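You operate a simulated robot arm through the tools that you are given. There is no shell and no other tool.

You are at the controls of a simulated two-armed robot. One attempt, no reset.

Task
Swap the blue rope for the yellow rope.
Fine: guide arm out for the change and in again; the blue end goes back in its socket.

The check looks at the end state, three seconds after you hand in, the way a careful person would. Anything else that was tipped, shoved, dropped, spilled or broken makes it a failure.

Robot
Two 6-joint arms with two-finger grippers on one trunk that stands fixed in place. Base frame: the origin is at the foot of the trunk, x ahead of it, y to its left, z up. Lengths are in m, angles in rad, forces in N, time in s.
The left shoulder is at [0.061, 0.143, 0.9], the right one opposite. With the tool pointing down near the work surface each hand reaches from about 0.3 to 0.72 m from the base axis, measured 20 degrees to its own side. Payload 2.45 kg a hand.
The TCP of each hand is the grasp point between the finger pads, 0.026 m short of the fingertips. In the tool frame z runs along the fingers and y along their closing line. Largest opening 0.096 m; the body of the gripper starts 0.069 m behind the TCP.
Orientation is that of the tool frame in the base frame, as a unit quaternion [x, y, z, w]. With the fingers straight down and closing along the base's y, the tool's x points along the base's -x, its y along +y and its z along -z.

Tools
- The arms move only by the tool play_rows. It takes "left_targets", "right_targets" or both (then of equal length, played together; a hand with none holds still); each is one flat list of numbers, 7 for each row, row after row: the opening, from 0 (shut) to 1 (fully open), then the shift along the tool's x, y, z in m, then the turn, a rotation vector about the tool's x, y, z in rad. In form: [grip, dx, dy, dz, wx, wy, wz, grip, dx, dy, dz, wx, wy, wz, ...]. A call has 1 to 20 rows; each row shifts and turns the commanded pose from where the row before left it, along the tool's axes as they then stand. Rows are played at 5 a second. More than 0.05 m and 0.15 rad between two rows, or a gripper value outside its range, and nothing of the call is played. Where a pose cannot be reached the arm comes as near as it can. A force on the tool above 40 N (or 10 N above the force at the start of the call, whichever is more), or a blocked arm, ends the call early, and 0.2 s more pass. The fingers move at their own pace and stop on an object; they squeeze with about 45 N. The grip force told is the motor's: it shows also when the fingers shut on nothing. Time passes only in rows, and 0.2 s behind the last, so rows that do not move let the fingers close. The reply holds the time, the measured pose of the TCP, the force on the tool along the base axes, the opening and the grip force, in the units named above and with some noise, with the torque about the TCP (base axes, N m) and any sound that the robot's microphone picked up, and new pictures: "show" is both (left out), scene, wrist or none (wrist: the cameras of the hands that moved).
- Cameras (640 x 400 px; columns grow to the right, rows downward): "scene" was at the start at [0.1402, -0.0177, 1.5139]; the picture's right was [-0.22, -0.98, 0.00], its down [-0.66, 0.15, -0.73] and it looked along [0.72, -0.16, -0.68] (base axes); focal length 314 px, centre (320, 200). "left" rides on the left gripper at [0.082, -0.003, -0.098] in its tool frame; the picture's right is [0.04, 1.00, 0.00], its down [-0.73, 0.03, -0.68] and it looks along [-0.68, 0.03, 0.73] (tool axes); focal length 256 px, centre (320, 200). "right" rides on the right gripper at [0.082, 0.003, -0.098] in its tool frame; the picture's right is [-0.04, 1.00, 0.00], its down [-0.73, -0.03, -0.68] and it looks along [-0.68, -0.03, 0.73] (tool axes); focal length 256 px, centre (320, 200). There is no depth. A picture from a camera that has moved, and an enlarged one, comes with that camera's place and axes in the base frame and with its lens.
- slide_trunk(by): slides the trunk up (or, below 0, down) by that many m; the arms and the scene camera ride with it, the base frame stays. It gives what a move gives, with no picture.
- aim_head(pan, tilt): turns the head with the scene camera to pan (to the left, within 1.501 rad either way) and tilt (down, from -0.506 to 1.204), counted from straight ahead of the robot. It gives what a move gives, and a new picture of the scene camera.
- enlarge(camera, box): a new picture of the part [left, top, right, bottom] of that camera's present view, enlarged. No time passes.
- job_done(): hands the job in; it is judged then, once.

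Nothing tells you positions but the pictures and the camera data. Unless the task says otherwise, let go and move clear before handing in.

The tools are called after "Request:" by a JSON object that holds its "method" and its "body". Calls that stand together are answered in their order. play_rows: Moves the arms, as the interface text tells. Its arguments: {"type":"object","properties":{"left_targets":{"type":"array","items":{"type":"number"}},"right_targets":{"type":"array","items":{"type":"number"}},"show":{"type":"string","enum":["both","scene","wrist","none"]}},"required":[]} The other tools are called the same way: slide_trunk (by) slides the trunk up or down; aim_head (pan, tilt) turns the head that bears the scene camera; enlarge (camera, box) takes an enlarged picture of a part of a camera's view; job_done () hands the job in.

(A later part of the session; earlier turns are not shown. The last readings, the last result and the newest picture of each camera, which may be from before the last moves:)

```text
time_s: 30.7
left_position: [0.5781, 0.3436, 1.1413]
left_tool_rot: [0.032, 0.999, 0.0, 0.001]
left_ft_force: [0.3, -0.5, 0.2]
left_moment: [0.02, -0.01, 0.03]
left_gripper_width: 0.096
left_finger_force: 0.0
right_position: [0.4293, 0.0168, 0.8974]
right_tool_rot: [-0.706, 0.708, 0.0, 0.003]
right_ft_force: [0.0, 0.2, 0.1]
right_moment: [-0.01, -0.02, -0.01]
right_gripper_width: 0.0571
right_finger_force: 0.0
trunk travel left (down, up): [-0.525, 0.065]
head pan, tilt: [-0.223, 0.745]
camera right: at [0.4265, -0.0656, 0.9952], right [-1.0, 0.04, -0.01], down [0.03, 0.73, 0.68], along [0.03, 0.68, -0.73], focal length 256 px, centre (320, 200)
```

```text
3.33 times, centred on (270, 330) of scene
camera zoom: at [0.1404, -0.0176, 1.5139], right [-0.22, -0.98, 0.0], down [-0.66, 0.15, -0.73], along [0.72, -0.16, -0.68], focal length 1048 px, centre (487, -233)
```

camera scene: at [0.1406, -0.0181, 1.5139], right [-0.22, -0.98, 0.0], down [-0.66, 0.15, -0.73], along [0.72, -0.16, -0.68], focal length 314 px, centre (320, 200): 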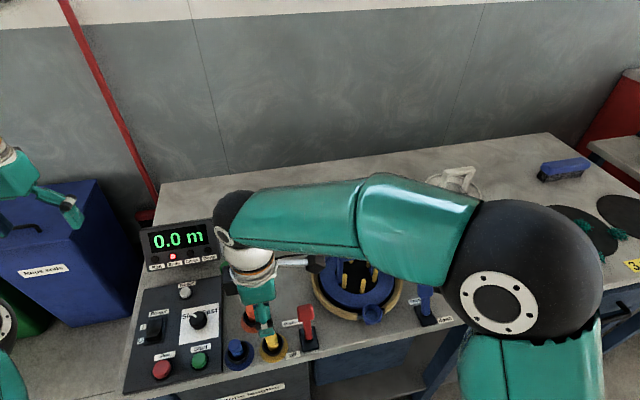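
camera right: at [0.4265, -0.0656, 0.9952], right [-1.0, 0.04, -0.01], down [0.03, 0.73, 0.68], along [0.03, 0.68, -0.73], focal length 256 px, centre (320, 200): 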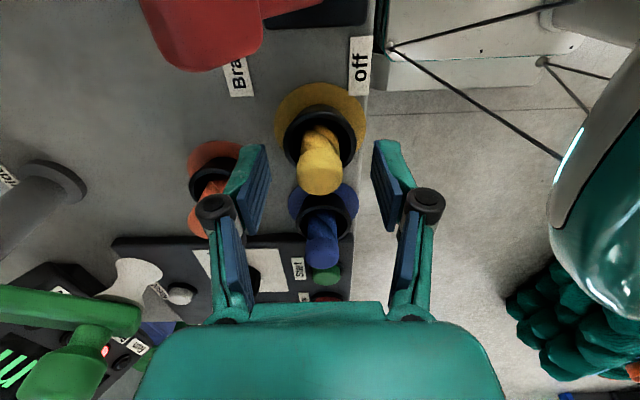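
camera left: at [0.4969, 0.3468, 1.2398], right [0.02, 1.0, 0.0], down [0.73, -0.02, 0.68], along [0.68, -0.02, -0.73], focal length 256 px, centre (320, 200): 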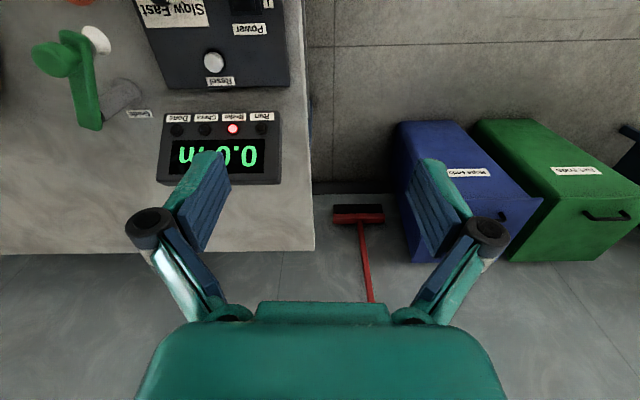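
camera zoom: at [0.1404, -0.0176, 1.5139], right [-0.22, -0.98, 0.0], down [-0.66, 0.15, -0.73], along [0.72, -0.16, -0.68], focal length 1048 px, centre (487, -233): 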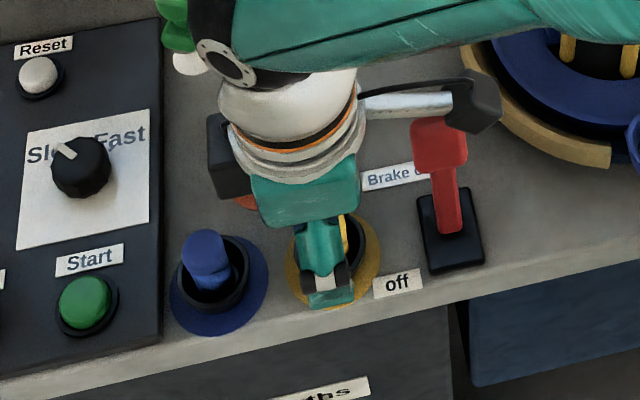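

Request:
{"method": "play_rows", "body": {"right_targets": [0.6, 0.003, 0, 0.004, 0, 0, 0, 0.2, 0, 0, 0, 0, 0, 0, 0.2, 0, 0, 0, 0, 0, 0, 0.2, 0, 0, 0, 0, 0, 0, 0.2, 0, 0, 0, 0, 0, 0], "show": "wrist"}}

Request:
{"method": "enlarge", "body": {"camera": "right", "box": [220, 80, 420, 230]}}

```text
time_s: 31.9
left_position: [0.5778, 0.3431, 1.1425]
left_tool_rot: [0.031, 1.0, -0.001, 0.001]
left_ft_force: [0.6, -0.4, -0.1]
left_moment: [0.01, 0.01, 0.02]
left_gripper_width: 0.096
left_finger_force: 0.0
right_position: [0.4299, 0.0117, 0.8927]
right_tool_rot: [-0.706, 0.708, 0.0, 0.003]
right_ft_force: [0.2, 0.2, -0.5]
right_moment: [0.01, 0.0, -0.02]
right_gripper_width: 0.0225
right_finger_force: 44.9
trunk travel left (down, up): [-0.525, 0.065]
head pan, tilt: [-0.223, 0.745]
camera right: at [0.4268, -0.0691, 0.9912], right [-1.0, 0.04, 0.0], down [0.03, 0.73, 0.68], along [0.03, 0.68, -0.73], focal length 256 px, centre (320, 200)
```

right: 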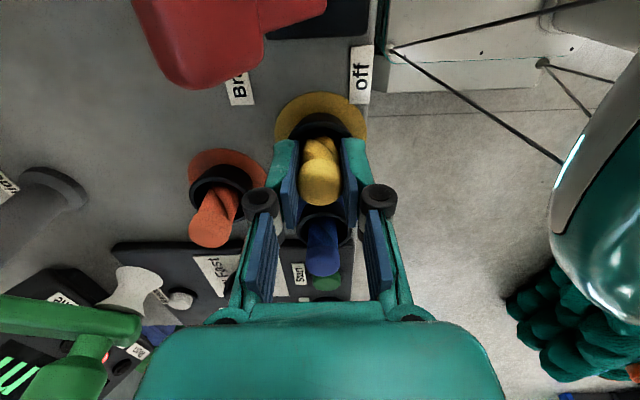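

```text
2.67 times, centred on (320, 155) of right
camera zoom: at [0.4268, -0.0691, 0.9912], right [-1.0, 0.04, 0.0], down [0.03, 0.73, 0.68], along [0.03, 0.68, -0.73], focal length 683 px, centre (320, 320)
```

zoom: 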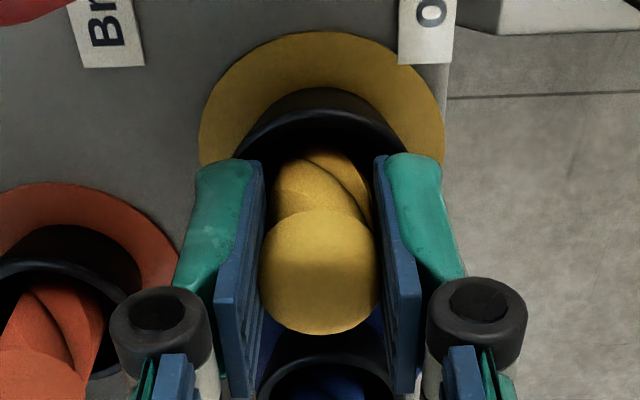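

Yellow is gripped with no side force. I'll lift it clear.

Request:
{"method": "play_rows", "body": {"right_targets": [0.2, 0, 0, -0.01, 0, 0, 0, 0.2, 0, 0, -0.02, 0, 0, 0, 0.2, 0, 0, -0.03, 0, 0, 0, 0.2, 0, 0, -0.03, 0, 0, 0, 0.2, 0, 0, -0.04, 0, 0, 0], "show": "both"}}

Request:
{"method": "enlarge", "body": {"camera": "scene", "box": [200, 250, 400, 390]}}

Request:
{"method": "enlarge", "body": {"camera": "right", "box": [220, 60, 420, 210]}}

```text
time_s: 33.1
left_position: [0.5779, 0.343, 1.1427]
left_tool_rot: [0.032, 0.999, -0.001, 0.0]
left_ft_force: [0.4, 0.7, 0.4]
left_moment: [-0.03, 0.01, 0.0]
left_gripper_width: 0.0958
left_finger_force: 0.1
right_position: [0.4304, 0.0127, 1.022]
right_tool_rot: [-0.707, 0.707, -0.001, 0.003]
right_ft_force: [-0.5, 0.9, -0.1]
right_moment: [0.01, 0.0, -0.02]
right_gripper_width: 0.0226
right_finger_force: 44.6
trunk travel left (down, up): [-0.525, 0.065]
head pan, tilt: [-0.223, 0.745]
camera scene: at [0.1397, -0.0177, 1.5139], right [-0.22, -0.98, 0.0], down [-0.66, 0.15, -0.74], along [0.72, -0.16, -0.68], focal length 314 px, centre (320, 200)
camera right: at [0.4273, -0.069, 1.1225], right [-1.0, 0.04, 0.0], down [0.03, 0.73, 0.68], along [0.03, 0.68, -0.73], focal length 256 px, centre (320, 200)
```

scene: 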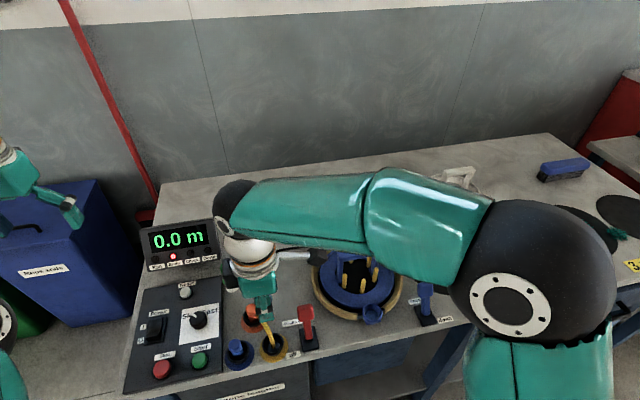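
right: 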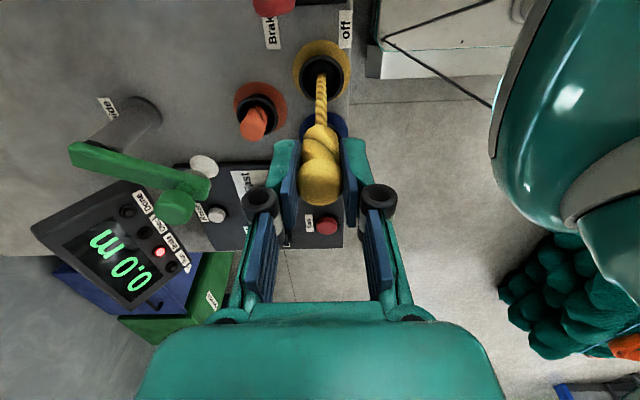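

```text
2.86 times, centred on (300, 320) of scene
camera zoom: at [0.1397, -0.0177, 1.5139], right [-0.22, -0.98, 0.0], down [-0.66, 0.15, -0.74], along [0.72, -0.16, -0.68], focal length 899 px, centre (377, -143)
```

zoom: 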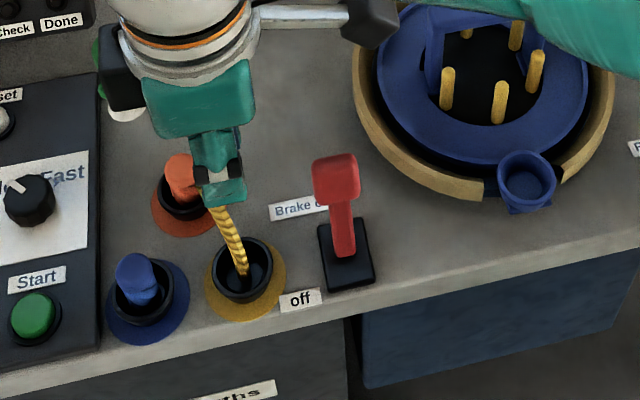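

```text
2.67 times, centred on (320, 135) of right
camera zoom: at [0.4273, -0.069, 1.1225], right [-1.0, 0.04, 0.0], down [0.03, 0.73, 0.68], along [0.03, 0.68, -0.73], focal length 683 px, centre (320, 373)
```

zoom: 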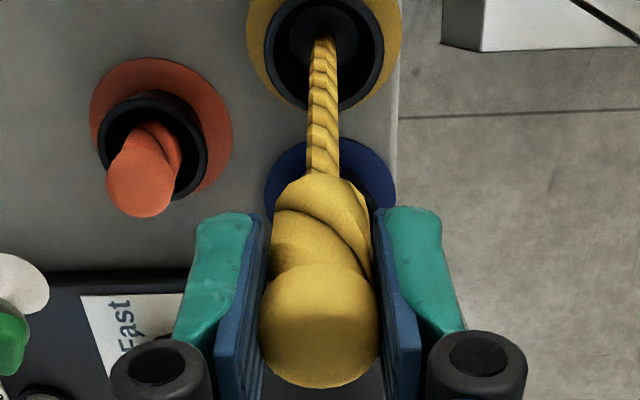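

The yellow rope pays out as the plug moves. I'll carry it across to above the drum cup at (0.4405, -0.200).

Request:
{"method": "play_rows", "body": {"right_targets": [0.2, 0.035, -0.002, 0, 0, 0, 0, 0.2, 0.04, -0.002, 0, 0, 0, 0, 0.2, 0.04, -0.002, 0, 0, 0, 0, 0.2, 0.04, -0.002, 0, 0, 0, 0, 0.2, 0.035, -0.002, 0, 0, 0, 0, 0.2, 0.023, 0, 0, 0, 0, 0, 0.2, 0, 0, 0.03, 0, 0, 0, 0.2, 0, 0, 0, 0, 0, 0], "show": "both"}}

Request:
{"method": "enlarge", "body": {"camera": "right", "box": [220, 60, 420, 210]}}

Request:
{"method": "enlarge", "body": {"camera": "scene", "box": [220, 240, 420, 380]}}

```text
time_s: 34.9
left_position: [0.5777, 0.344, 1.1429]
left_tool_rot: [0.031, 1.0, 0.0, 0.001]
left_ft_force: [0.3, -0.1, 0.3]
left_moment: [0.01, -0.02, 0.01]
left_gripper_width: 0.0958
left_finger_force: 0.1
right_position: [0.4408, -0.2024, 0.9925]
right_tool_rot: [-0.706, 0.708, -0.001, 0.003]
right_ft_force: [0.6, 0.0, 0.4]
right_moment: [0.01, -0.03, 0.03]
right_gripper_width: 0.0226
right_finger_force: 45.2
trunk travel left (down, up): [-0.525, 0.065]
head pan, tilt: [-0.223, 0.745]
camera scene: at [0.1397, -0.0177, 1.514], right [-0.22, -0.98, 0.0], down [-0.66, 0.15, -0.74], along [0.72, -0.16, -0.68], focal length 314 px, centre (320, 200)
camera right: at [0.4376, -0.2841, 1.0908], right [-1.0, 0.04, -0.01], down [0.03, 0.73, 0.68], along [0.03, 0.68, -0.73], focal length 256 px, centre (320, 200)
```

scene: 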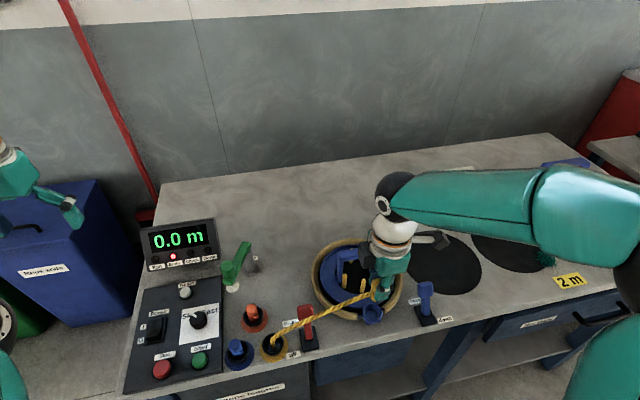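
right: 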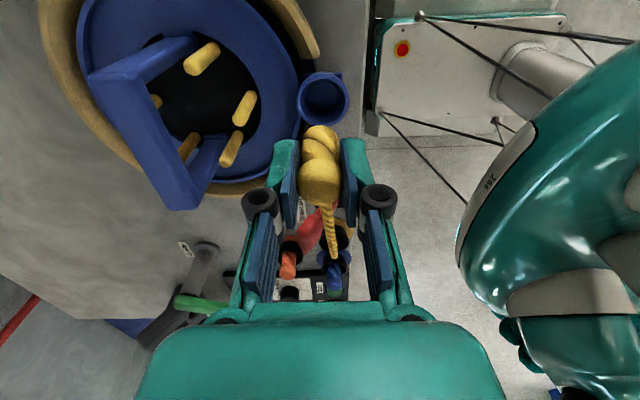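

```text
2.67 times, centred on (320, 135) of right
camera zoom: at [0.4376, -0.2841, 1.0908], right [-1.0, 0.04, -0.01], down [0.03, 0.73, 0.68], along [0.03, 0.68, -0.73], focal length 683 px, centre (320, 373)
```

zoom: 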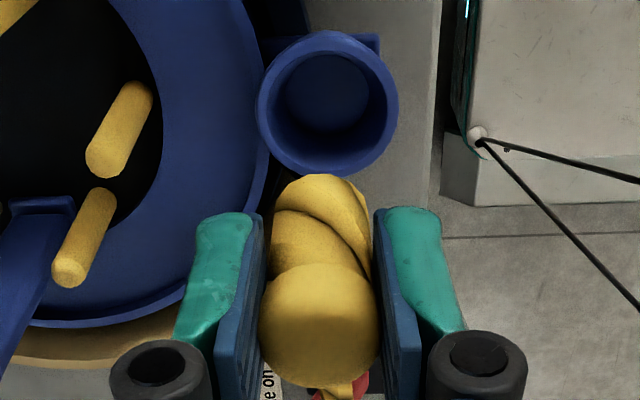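

```text
2.86 times, centred on (320, 310) of scene
camera zoom: at [0.1397, -0.0177, 1.514], right [-0.22, -0.98, 0.0], down [-0.66, 0.15, -0.74], along [0.72, -0.16, -0.68], focal length 899 px, centre (320, -114)
```

zoom: 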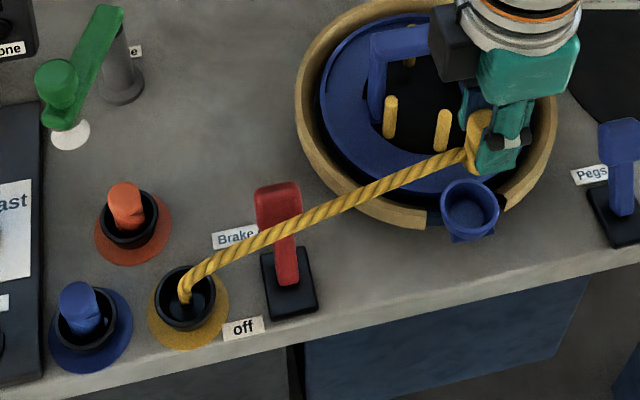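

The plug is lined up over the cup. I'll lower to near seating height and check.

Request:
{"method": "play_rows", "body": {"right_targets": [0.2, 0, 0, 0.03, 0, 0, 0, 0.2, 0, 0, 0.02, 0, 0, 0, 0.2, 0, 0, 0.01, 0, 0, 0, 0.2, 0, 0, 0.006, 0, 0, 0, 0.2, 0, 0, 0, 0, 0, 0], "show": "both"}}

Request:
{"method": "enlarge", "body": {"camera": "right", "box": [220, 60, 420, 210]}}

Request:
{"method": "enlarge", "body": {"camera": "scene", "box": [320, 260, 440, 350]}}

```text
time_s: 36.1
left_position: [0.5789, 0.3436, 1.1423]
left_tool_rot: [0.032, 0.999, 0.001, 0.002]
left_ft_force: [-0.2, 0.7, 0.5]
left_moment: [0.01, 0.0, 0.0]
left_gripper_width: 0.096
left_finger_force: 0.1
right_position: [0.441, -0.2017, 0.9245]
right_tool_rot: [-0.706, 0.708, 0.0, 0.003]
right_ft_force: [0.1, 0.7, 0.5]
right_moment: [-0.03, -0.01, -0.01]
right_gripper_width: 0.0225
right_finger_force: 44.8
trunk travel left (down, up): [-0.525, 0.065]
head pan, tilt: [-0.223, 0.745]
camera scene: at [0.1405, -0.0176, 1.5139], right [-0.22, -0.98, 0.0], down [-0.66, 0.15, -0.73], along [0.72, -0.16, -0.68], focal length 314 px, centre (320, 200)
camera right: at [0.4372, -0.2824, 1.0233], right [-1.0, 0.04, -0.01], down [0.03, 0.73, 0.68], along [0.03, 0.68, -0.73], focal length 256 px, centre (320, 200)
```

scene: 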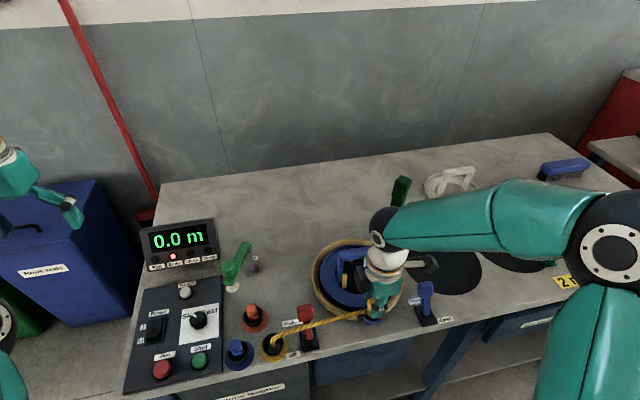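
right: 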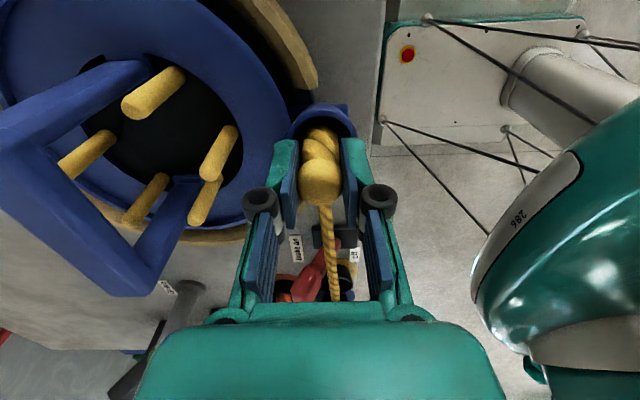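

```text
2.67 times, centred on (320, 135) of right
camera zoom: at [0.4372, -0.2824, 1.0233], right [-1.0, 0.04, -0.01], down [0.03, 0.73, 0.68], along [0.03, 0.68, -0.73], focal length 683 px, centre (320, 373)
```

zoom: 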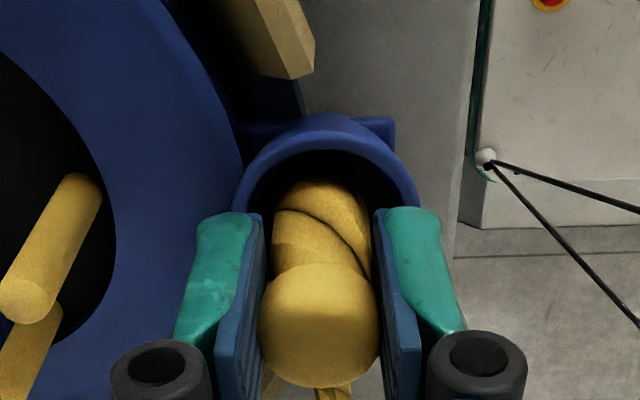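

```text
4.44 times, centred on (380, 305) of scene
camera zoom: at [0.1405, -0.0176, 1.5139], right [-0.22, -0.98, 0.0], down [-0.66, 0.15, -0.73], along [0.72, -0.16, -0.68], focal length 1398 px, centre (53, -267)
```

zoom: 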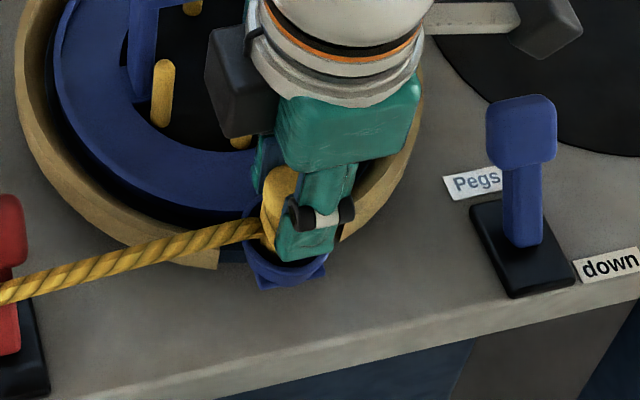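

Request:
{"method": "play_rows", "body": {"right_targets": [0.2, 0, 0, 0.004, 0, 0, 0, 0.2, 0, 0, 0.003, 0, 0, 0, 0.2, 0, 0, 0, 0, 0, 0], "show": "none"}}

```text
time_s: 36.9
left_position: [0.5778, 0.343, 1.1428]
left_tool_rot: [0.032, 0.999, 0.001, 0.002]
left_ft_force: [0.2, 0.0, 0.2]
left_moment: [0.02, -0.04, -0.01]
left_gripper_width: 0.0963
left_finger_force: 0.1
right_position: [0.4408, -0.2003, 0.9182]
right_tool_rot: [-0.706, 0.708, 0.0, 0.004]
right_ft_force: [-2.2, 0.0, 0.0]
right_moment: [-0.05, 0.05, 0.02]
right_gripper_width: 0.0225
right_finger_force: 45.5
trunk travel left (down, up): [-0.525, 0.065]
head pan, tilt: [-0.223, 0.745]
```

Request:
{"method": "play_rows", "body": {"right_targets": [0.2, 0, 0, 0.003, 0, 0, 0, 0.2, 0, 0, 0.002, 0, 0, 0, 0.2, 0, 0, 0, 0, 0, 0], "show": "wrist"}}

Request:
{"method": "enlarge", "body": {"camera": "right", "box": [220, 60, 420, 210]}}

```text
time_s: 37.7
left_position: [0.5764, 0.3448, 1.1436]
left_tool_rot: [0.031, 1.0, 0.0, 0.001]
left_ft_force: [-0.7, 0.4, 0.9]
left_moment: [0.0, 0.0, 0.04]
left_gripper_width: 0.0963
left_finger_force: 0.0
right_position: [0.4406, -0.1995, 0.9155]
right_tool_rot: [-0.706, 0.708, -0.003, 0.005]
right_ft_force: [0.9, 0.0, 26.3]
right_moment: [0.03, 0.02, 0.0]
right_gripper_width: 0.0222
right_finger_force: 45.1
trunk travel left (down, up): [-0.525, 0.065]
head pan, tilt: [-0.223, 0.745]
camera right: at [0.4369, -0.2818, 1.0148], right [-1.0, 0.04, -0.01], down [0.02, 0.73, 0.68], along [0.04, 0.68, -0.73], focal length 256 px, centre (320, 200)
```

right: 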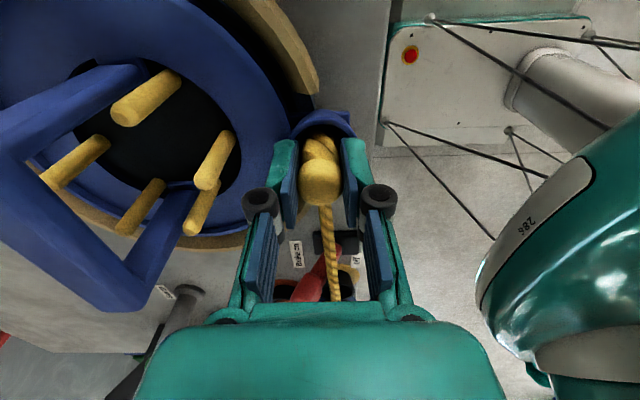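

```text
2.67 times, centred on (320, 135) of right
camera zoom: at [0.4369, -0.2818, 1.0148], right [-1.0, 0.04, -0.01], down [0.02, 0.73, 0.68], along [0.04, 0.68, -0.73], focal length 683 px, centre (320, 373)
```

zoom: 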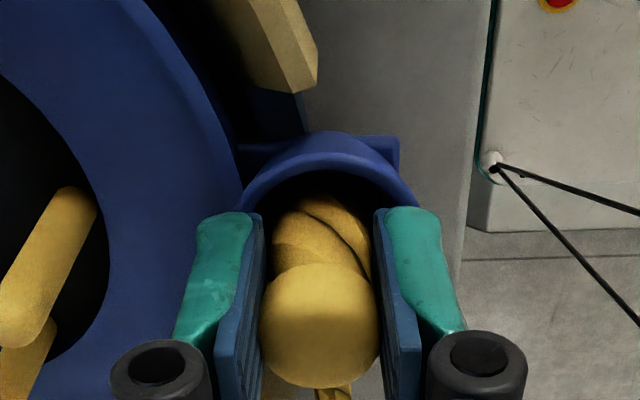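

The plug touched bottom at the expected seat height. I'll ease off slightly and open.

Request:
{"method": "play_rows", "body": {"right_targets": [0.2, 0, 0, -0.001, 0, 0, 0, 0.45, 0, 0, 0, 0, 0, 0, 0.55, 0, 0, 0, 0, 0, 0, 0.55, 0, 0, 0, 0, 0, 0], "show": "both"}}

Request:
{"method": "enlarge", "body": {"camera": "right", "box": [220, 60, 420, 210]}}

```text
time_s: 38.7
left_position: [0.5783, 0.3443, 1.1425]
left_tool_rot: [0.031, 1.0, 0.0, 0.001]
left_ft_force: [-0.1, 0.3, -0.1]
left_moment: [-0.02, 0.02, -0.04]
left_gripper_width: 0.0958
left_finger_force: 0.2
right_position: [0.4414, -0.2006, 0.9143]
right_tool_rot: [-0.706, 0.709, -0.001, 0.003]
right_ft_force: [-0.4, 0.3, -0.7]
right_moment: [-0.02, 0.0, -0.03]
right_gripper_width: 0.0528
right_finger_force: 0.1
trunk travel left (down, up): [-0.525, 0.065]
head pan, tilt: [-0.223, 0.745]
camera scene: at [0.1404, -0.0175, 1.5139], right [-0.22, -0.98, 0.0], down [-0.66, 0.15, -0.73], along [0.72, -0.16, -0.68], focal length 314 px, centre (320, 200)
camera right: at [0.4376, -0.282, 1.0132], right [-1.0, 0.04, 0.0], down [0.03, 0.73, 0.68], along [0.03, 0.68, -0.73], focal length 256 px, centre (320, 200)
```

scene: 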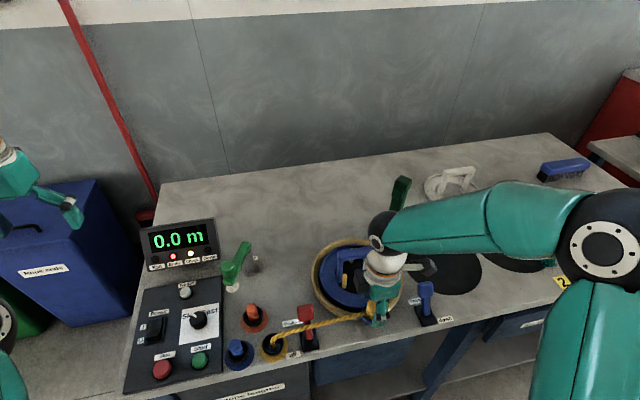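
right: 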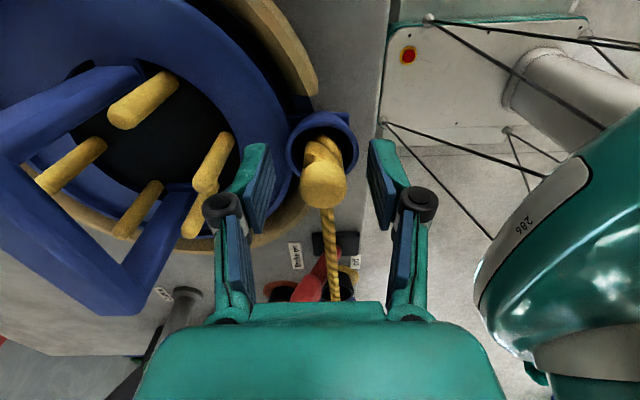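

```text
2.67 times, centred on (320, 135) of right
camera zoom: at [0.4376, -0.282, 1.0132], right [-1.0, 0.04, 0.0], down [0.03, 0.73, 0.68], along [0.03, 0.68, -0.73], focal length 683 px, centre (320, 373)
```

zoom: 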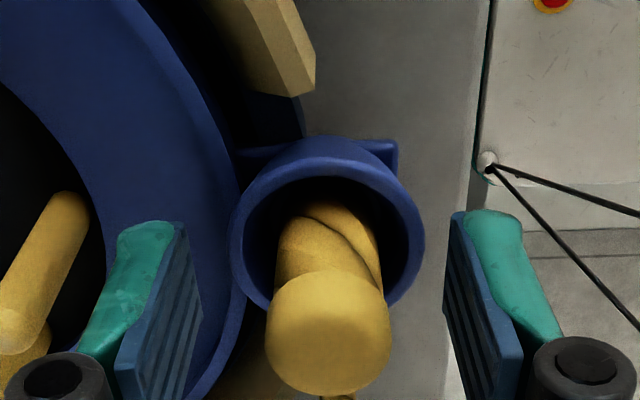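

The yellow plug stands in the cup. I'll lift the right hand straight up and move it off to the right.

Request:
{"method": "play_rows", "body": {"right_targets": [0.55, 0, 0, -0.02, 0, 0, 0, 0.55, 0, 0, -0.04, 0, 0, 0, 0.6, 0, 0, -0.045, 0, 0, 0, 1, 0, 0, -0.045, 0, 0, 0, 1, 0.02, 0, -0.045, 0, 0, 0, 1, 0.04, 0, -0.02, 0, 0, 0, 1, 0.04, 0, 0, 0, 0, 0, 1, 0.04, 0, 0, 0, 0, 0], "show": "both"}}

Request:
{"method": "enlarge", "body": {"camera": "scene", "box": [200, 230, 420, 390]}}

Request:
{"method": "enlarge", "body": {"camera": "scene", "box": [130, 210, 270, 300]}}

```text
time_s: 40.5
left_position: [0.5786, 0.3431, 1.1435]
left_tool_rot: [0.03, 1.0, 0.0, 0.0]
left_ft_force: [0.4, -0.6, -0.1]
left_moment: [-0.03, -0.02, 0.01]
left_gripper_width: 0.0962
left_finger_force: 0.0
right_position: [0.4382, -0.3408, 1.1296]
right_tool_rot: [-0.706, 0.708, 0.0, 0.004]
right_ft_force: [0.5, 0.3, -0.6]
right_moment: [0.03, 0.01, 0.02]
right_gripper_width: 0.096
right_finger_force: 0.1
trunk travel left (down, up): [-0.525, 0.065]
head pan, tilt: [-0.223, 0.745]
camera scene: at [0.1404, -0.0184, 1.5139], right [-0.22, -0.98, 0.0], down [-0.66, 0.15, -0.73], along [0.72, -0.16, -0.68], focal length 314 px, centre (320, 200)
camera right: at [0.4347, -0.4228, 1.2288], right [-1.0, 0.04, 0.0], down [0.03, 0.73, 0.68], along [0.03, 0.68, -0.73], focal length 256 px, centre (320, 200)
```

scene: 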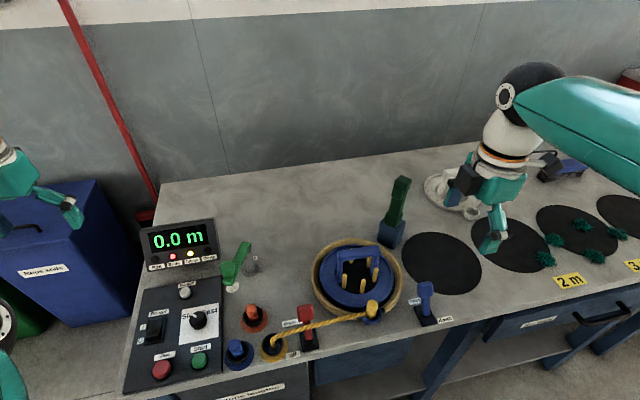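
right: 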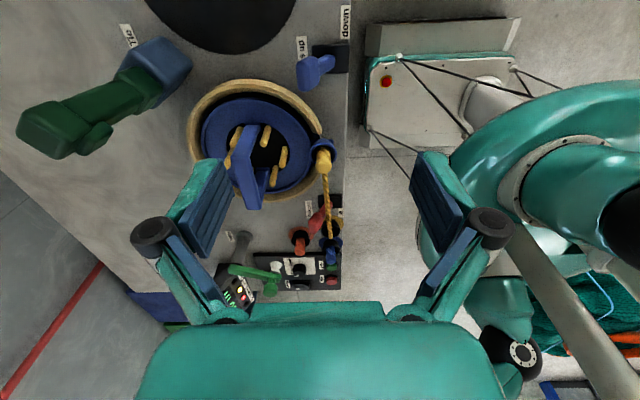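

```text
2.50 times, centred on (310, 310) of scene
camera zoom: at [0.1404, -0.0184, 1.5139], right [-0.22, -0.98, 0.0], down [-0.66, 0.15, -0.73], along [0.72, -0.16, -0.68], focal length 786 px, centre (345, -75)
```

zoom: 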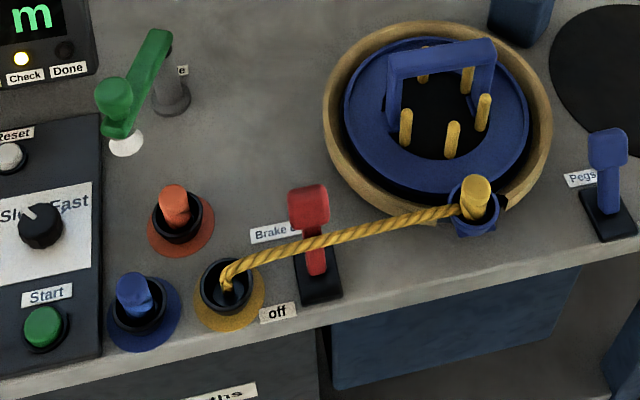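

```text
4.44 times, centred on (200, 255) of scene
camera zoom: at [0.1404, -0.0184, 1.5139], right [-0.22, -0.98, 0.0], down [-0.66, 0.15, -0.73], along [0.72, -0.16, -0.68], focal length 1398 px, centre (853, -44)
```

zoom: 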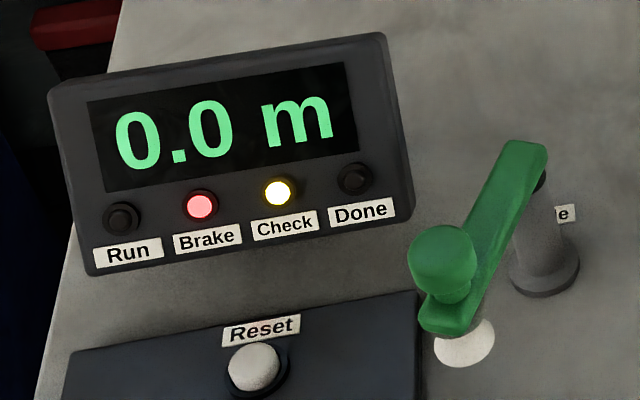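

Yellow now runs from its socket to the cup. "Check" stays lit because the guide is out, so I'll bring the left hand back above the guide knob.

Request:
{"method": "play_rows", "body": {"left_targets": [1, 0.0003, -0.0402, 0.008, 0, 0, 0, 1, 0.0003, -0.0402, 0.008, 0, 0, 0, 1, 0.0003, -0.0402, 0.008, 0, 0, 0, 1, 0.0003, -0.0402, 0.01, 0, 0, 0, 1, 0.0003, -0.0402, 0.016, 0, 0, 0, 0.7, 0.0003, -0.0402, 0.02, 0, 0, 0, 0.6, 0.0003, -0.0402, 0.02, 0, 0, 0, 0.6, 0, 0, 0, 0, 0, 0], "show": "both"}}

Request:
{"method": "enlarge", "body": {"camera": "left", "box": [200, 80, 440, 260]}}

```text
time_s: 42.3
left_position: [0.5566, 0.061, 1.0528]
left_tool_rot: [0.031, 1.0, 0.0, 0.001]
left_ft_force: [-1.0, 0.4, 0.3]
left_moment: [0.01, 0.03, -0.03]
left_gripper_width: 0.0576
left_finger_force: 0.0
right_position: [0.4382, -0.3398, 1.1302]
right_tool_rot: [-0.707, 0.708, -0.001, 0.003]
right_ft_force: [0.5, 0.4, 0.2]
right_moment: [0.03, 0.01, 0.01]
right_gripper_width: 0.0959
right_finger_force: 0.0
trunk travel left (down, up): [-0.525, 0.065]
head pan, tilt: [-0.223, 0.745]
camera scene: at [0.1402, -0.0171, 1.5139], right [-0.22, -0.98, 0.0], down [-0.66, 0.15, -0.74], along [0.72, -0.16, -0.68], focal length 314 px, centre (320, 200)
camera left: at [0.4752, 0.0642, 1.1516], right [0.02, 1.0, 0.0], down [0.73, -0.02, 0.68], along [0.68, -0.02, -0.73], focal length 256 px, centre (320, 200)
```

scene: 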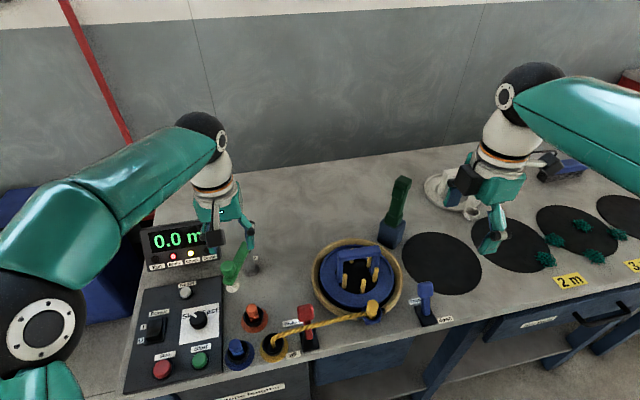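
left: 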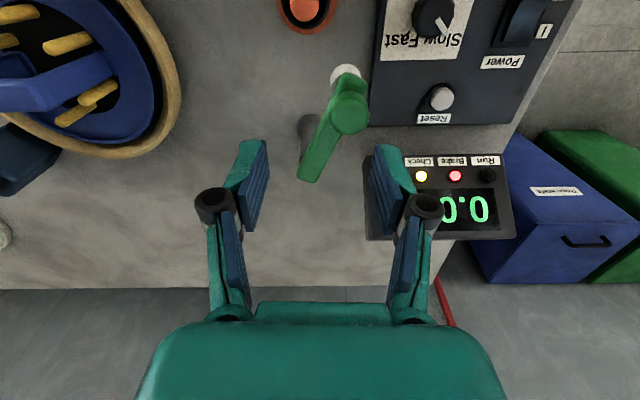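

```text
2.22 times, centred on (320, 170) of left
camera zoom: at [0.4752, 0.0642, 1.1516], right [0.02, 1.0, 0.0], down [0.73, -0.02, 0.68], along [0.68, -0.02, -0.73], focal length 569 px, centre (320, 267)
```

zoom: 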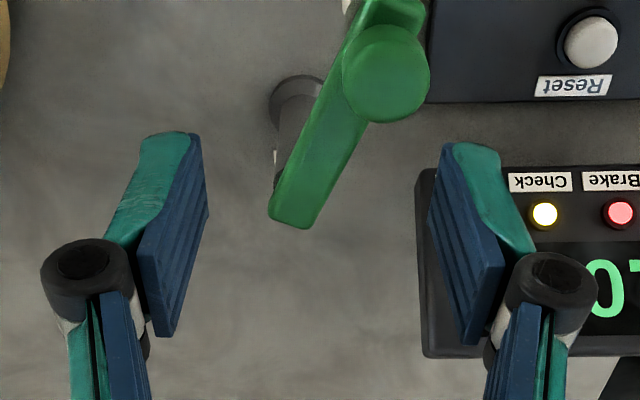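

The guide arm drifted a bit further out after I let go; its knob is now at about (0.563, 0.085). I'll shift over it and turn the hand to straddle the bar.

Request:
{"method": "play_rows", "body": {"left_targets": [0.6, -0.005, 0.0244, 0, 0, 0, 0, 0.6, 0, 0, 0, 0, 0, 0.147, 0.6, 0, 0, 0, 0, 0, 0.147, 0.6, 0, 0, 0, 0, 0, 0.147, 0.6, 0, 0, 0.04, 0, 0, 0, 0.6, 0, 0, 0.02, 0, 0, 0, 0.6, 0, 0, 0, 0, 0, 0], "show": "wrist"}}

Request:
{"method": "enlarge", "body": {"camera": "left", "box": [200, 80, 440, 260]}}

Request:
{"method": "enlarge", "body": {"camera": "scene", "box": [160, 200, 320, 310]}}

```text
time_s: 43.9
left_position: [0.5658, 0.088, 0.9912]
left_tool_rot: [0.25, 0.968, -0.001, 0.001]
left_ft_force: [0.3, -0.5, -0.5]
left_moment: [-0.01, -0.05, -0.02]
left_gripper_width: 0.0576
left_finger_force: 0.1
right_position: [0.4381, -0.3397, 1.1302]
right_tool_rot: [-0.706, 0.708, -0.001, 0.003]
right_ft_force: [-0.1, -0.8, 0.1]
right_moment: [0.05, -0.05, -0.01]
right_gripper_width: 0.0959
right_finger_force: 0.0
trunk travel left (down, up): [-0.525, 0.065]
head pan, tilt: [-0.223, 0.745]
camera left: at [0.4921, 0.124, 1.0888], right [0.45, 0.89, 0.0], down [0.66, -0.33, 0.68], along [0.61, -0.3, -0.73], focal length 256 px, centre (320, 200)
```

left: 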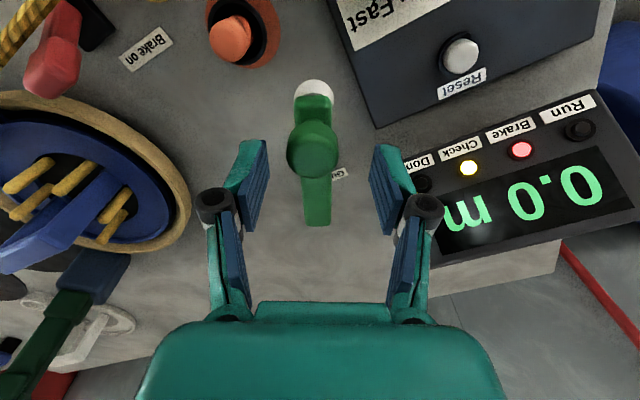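

```text
2.22 times, centred on (320, 170) of left
camera zoom: at [0.4921, 0.124, 1.0888], right [0.45, 0.89, 0.0], down [0.66, -0.33, 0.68], along [0.61, -0.3, -0.73], focal length 569 px, centre (320, 267)
```

zoom: 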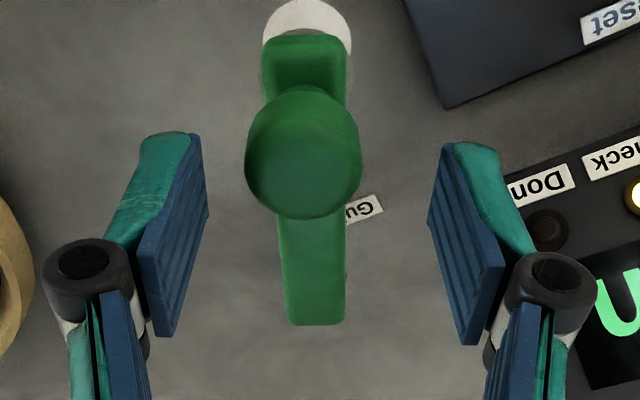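

```text
3.64 times, centred on (240, 255) of scene
camera zoom: at [0.1405, -0.0176, 1.5139], right [-0.22, -0.98, 0.0], down [-0.66, 0.15, -0.73], along [0.72, -0.16, -0.68], focal length 1144 px, centre (611, 0)
```

zoom: 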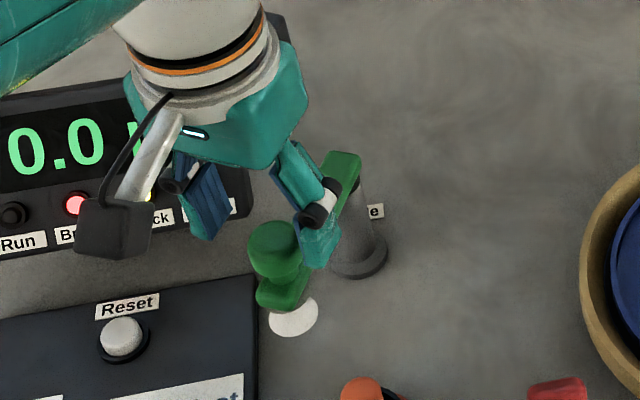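

Request:
{"method": "play_rows", "body": {"left_targets": [0.6, 0.002, -0.0046, 0.02, 0, 0, 0, 0.6, 0, 0, 0.018, 0, 0, 0, 0.25, 0, 0, 0, 0, 0, 0, 0.25, 0, 0, 0, 0, 0, 0, 0.25, 0, 0, 0, 0, 0, 0], "show": "wrist"}}

```text
time_s: 45.1
left_position: [0.562, 0.0844, 0.9554]
left_tool_rot: [0.25, 0.968, 0.0, 0.0]
left_ft_force: [0.3, 0.9, -1.3]
left_moment: [-0.12, -0.28, -0.04]
left_gripper_width: 0.0275
left_finger_force: 45.3
right_position: [0.439, -0.3412, 1.1292]
right_tool_rot: [-0.707, 0.708, 0.0, 0.003]
right_ft_force: [0.3, 0.3, 0.3]
right_moment: [0.0, -0.01, -0.05]
right_gripper_width: 0.0962
right_finger_force: 0.1
trunk travel left (down, up): [-0.525, 0.065]
head pan, tilt: [-0.223, 0.745]
camera left: at [0.4879, 0.1202, 1.0532], right [0.45, 0.89, 0.0], down [0.66, -0.33, 0.68], along [0.61, -0.3, -0.73], focal length 256 px, centre (320, 200)
```

left: 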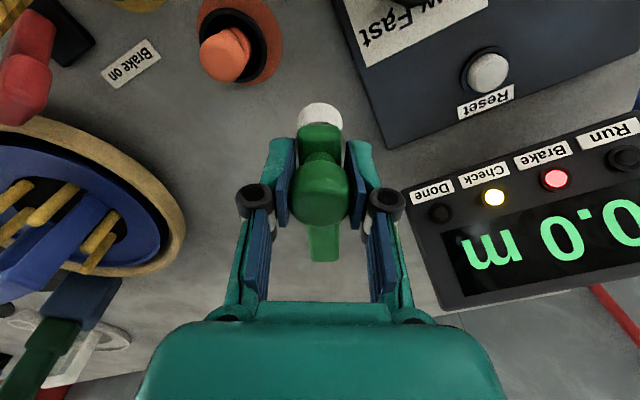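

The knob is held. I'll swing the guide back in along its arc, half way first.

Request:
{"method": "play_rows", "body": {"left_targets": [0.25, -0.0006, -0.00835, 0, 0, 0, -0.117, 0.25, -0.0006, -0.00835, 0, 0, 0, -0.117, 0.25, -0.0006, -0.00835, 0, 0, 0, -0.117, 0.25, -0.0006, -0.00835, 0, 0, 0, -0.117, 0.25, -0.0006, -0.00835, 0, 0, 0, -0.117, 0.25, -0.0006, -0.00835, 0, 0, 0, -0.117, 0.25, 0, 0, 0, 0, 0, 0], "show": "both"}}

```text
time_s: 46.7
left_position: [0.5549, 0.0346, 0.9549]
left_tool_rot: [-0.099, 0.995, 0.0, 0.001]
left_ft_force: [-0.4, -5.3, 7.1]
left_moment: [0.01, -0.11, -0.4]
left_gripper_width: 0.0277
left_finger_force: 44.8
right_position: [0.436, -0.3412, 1.1298]
right_tool_rot: [-0.706, 0.708, 0.0, 0.004]
right_ft_force: [0.5, 0.6, 0.2]
right_moment: [0.01, 0.02, 0.0]
right_gripper_width: 0.0955
right_finger_force: 0.0
trunk travel left (down, up): [-0.525, 0.065]
head pan, tilt: [-0.223, 0.745]
camera scene: at [0.1396, -0.0185, 1.514], right [-0.22, -0.98, 0.0], down [-0.66, 0.15, -0.74], along [0.72, -0.16, -0.68], focal length 314 px, centre (320, 200)
camera left: at [0.4748, 0.0161, 1.0531], right [-0.24, 0.97, 0.0], down [0.71, 0.17, 0.68], along [0.66, 0.16, -0.73], focal length 256 px, centre (320, 200)
```

scene: 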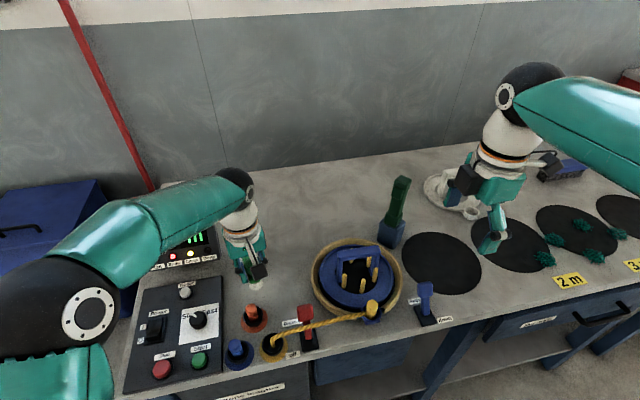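
left: 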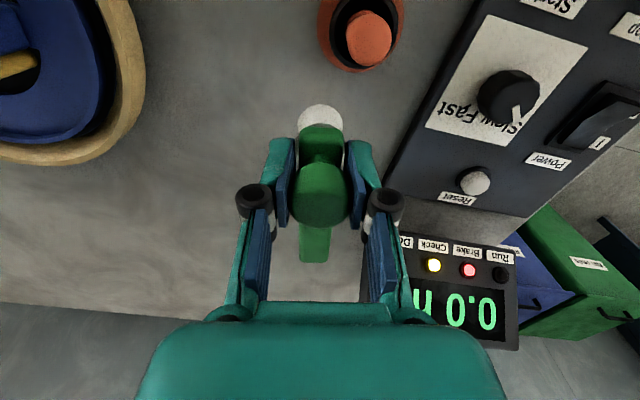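

Low forces so far; I'll continue the swing to the original "in" position.

Request:
{"method": "play_rows", "body": {"left_targets": [0.25, -0.0006, -0.00835, 0, 0, 0, -0.117, 0.25, -0.0006, -0.00835, 0, 0, 0, -0.117, 0.25, -0.0006, -0.00835, 0, 0, 0, -0.117, 0.25, 0, 0, 0, 0, 0, 0], "show": "both"}}

Request:
{"method": "play_rows", "body": {"left_targets": [0.25, -0.0006, -0.00835, 0, 0, 0, -0.117, 0.25, -0.0006, -0.00835, 0, 0, 0, -0.117, 0.25, -0.0006, -0.00835, 0, 0, 0, -0.117, 0.25, 0, 0, 0, 0, 0, 0], "show": "both"}}

Request:
{"method": "enlarge", "body": {"camera": "left", "box": [200, 80, 440, 260]}}

Request:
{"method": "enlarge", "body": {"camera": "scene", "box": [130, 200, 390, 380]}}

```text
time_s: 47.7
left_position: [0.5625, 0.0104, 0.9546]
left_tool_rot: [-0.272, 0.962, 0.0, 0.001]
left_ft_force: [-5.8, -6.1, 6.2]
left_moment: [0.04, -0.02, -0.1]
left_gripper_width: 0.0276
left_finger_force: 45.0
right_position: [0.4375, -0.3422, 1.1308]
right_tool_rot: [-0.706, 0.708, 0.0, 0.004]
right_ft_force: [-0.5, -1.1, -0.3]
right_moment: [-0.02, -0.01, -0.01]
right_gripper_width: 0.0959
right_finger_force: 0.0
trunk travel left (down, up): [-0.525, 0.065]
head pan, tilt: [-0.223, 0.745]
camera scene: at [0.1387, -0.0185, 1.514], right [-0.22, -0.98, 0.0], down [-0.66, 0.15, -0.74], along [0.72, -0.16, -0.68], focal length 314 px, centre (320, 200)
camera left: at [0.4948, -0.0332, 1.0529], right [-0.56, 0.83, 0.0], down [0.61, 0.41, 0.68], along [0.56, 0.38, -0.73], focal length 256 px, centre (320, 200)
```

scene: 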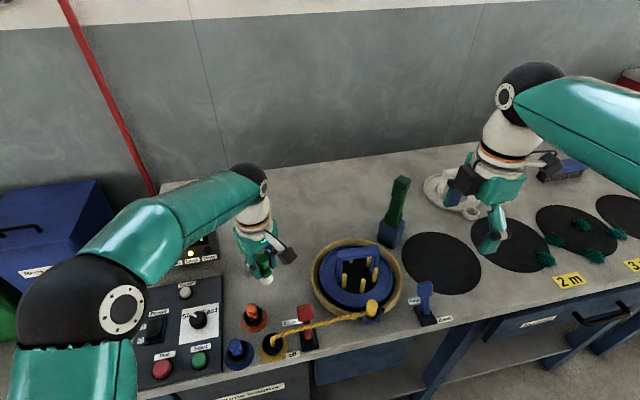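
left: 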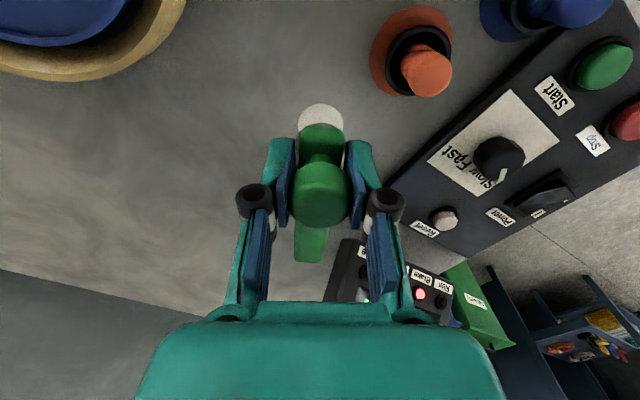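

```text
time_s: 48.7
left_position: [0.5783, -0.0097, 0.9546]
left_tool_rot: [-0.435, 0.901, 0.0, 0.0]
left_ft_force: [-10.9, -14.4, 1.1]
left_moment: [-0.04, -0.1, -0.15]
left_gripper_width: 0.0276
left_finger_force: 45.3
right_position: [0.4359, -0.3422, 1.1304]
right_tool_rot: [-0.706, 0.708, -0.001, 0.004]
right_ft_force: [0.1, 0.1, 0.4]
right_moment: [-0.01, -0.01, -0.02]
right_gripper_width: 0.0963
right_finger_force: 0.0
trunk travel left (down, up): [-0.525, 0.065]
head pan, tilt: [-0.223, 0.745]
camera scene: at [0.1385, -0.0197, 1.514], right [-0.22, -0.98, 0.0], down [-0.66, 0.15, -0.74], along [0.72, -0.16, -0.68], focal length 314 px, centre (320, 200)
camera left: at [0.5301, -0.0735, 1.053], right [-0.81, 0.59, 0.0], down [0.43, 0.59, 0.68], along [0.4, 0.55, -0.73], focal length 256 px, centre (320, 200)
```

scene: 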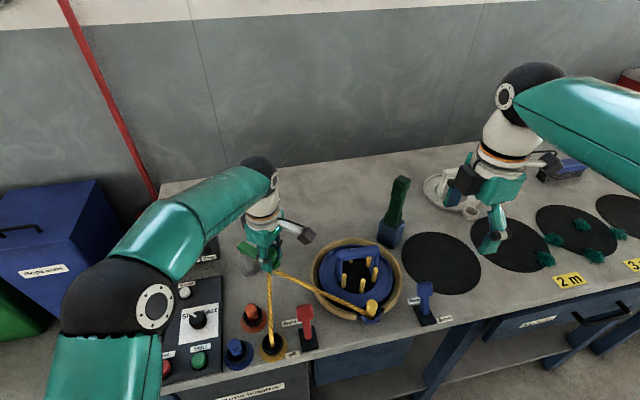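
left: 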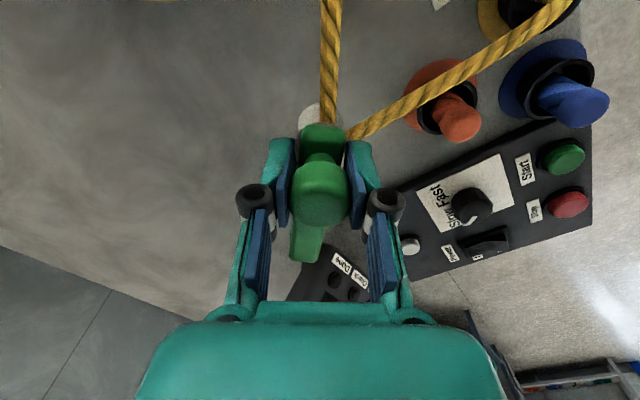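

```text
2.22 times, centred on (320, 170) of left
camera zoom: at [0.5301, -0.0735, 1.053], right [-0.81, 0.59, 0.0], down [0.43, 0.59, 0.68], along [0.4, 0.55, -0.73], focal length 569 px, centre (320, 267)
```

zoom: 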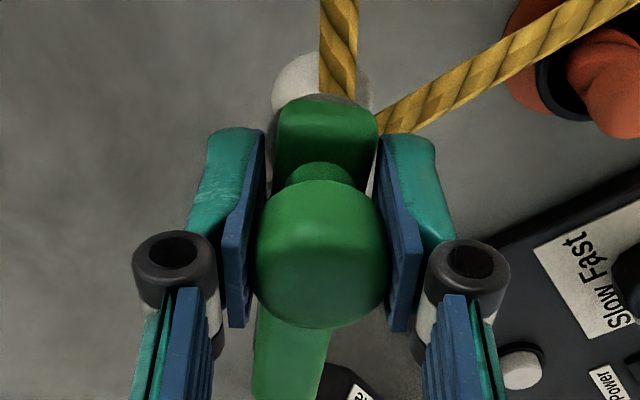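

```text
2.22 times, centred on (260, 290) of scene
camera zoom: at [0.1385, -0.0197, 1.514], right [-0.22, -0.98, 0.0], down [-0.66, 0.15, -0.74], along [0.72, -0.16, -0.68], focal length 699 px, centre (453, 0)
```

zoom: 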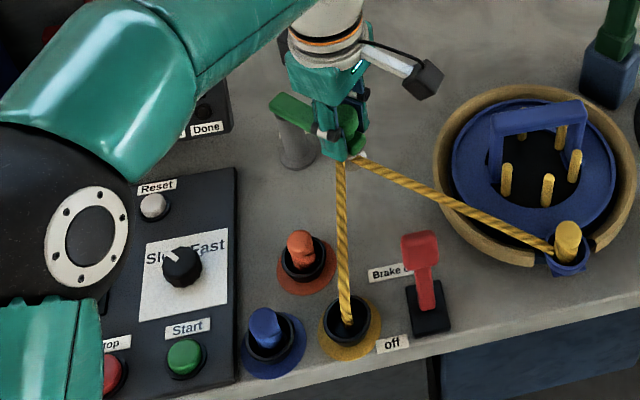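

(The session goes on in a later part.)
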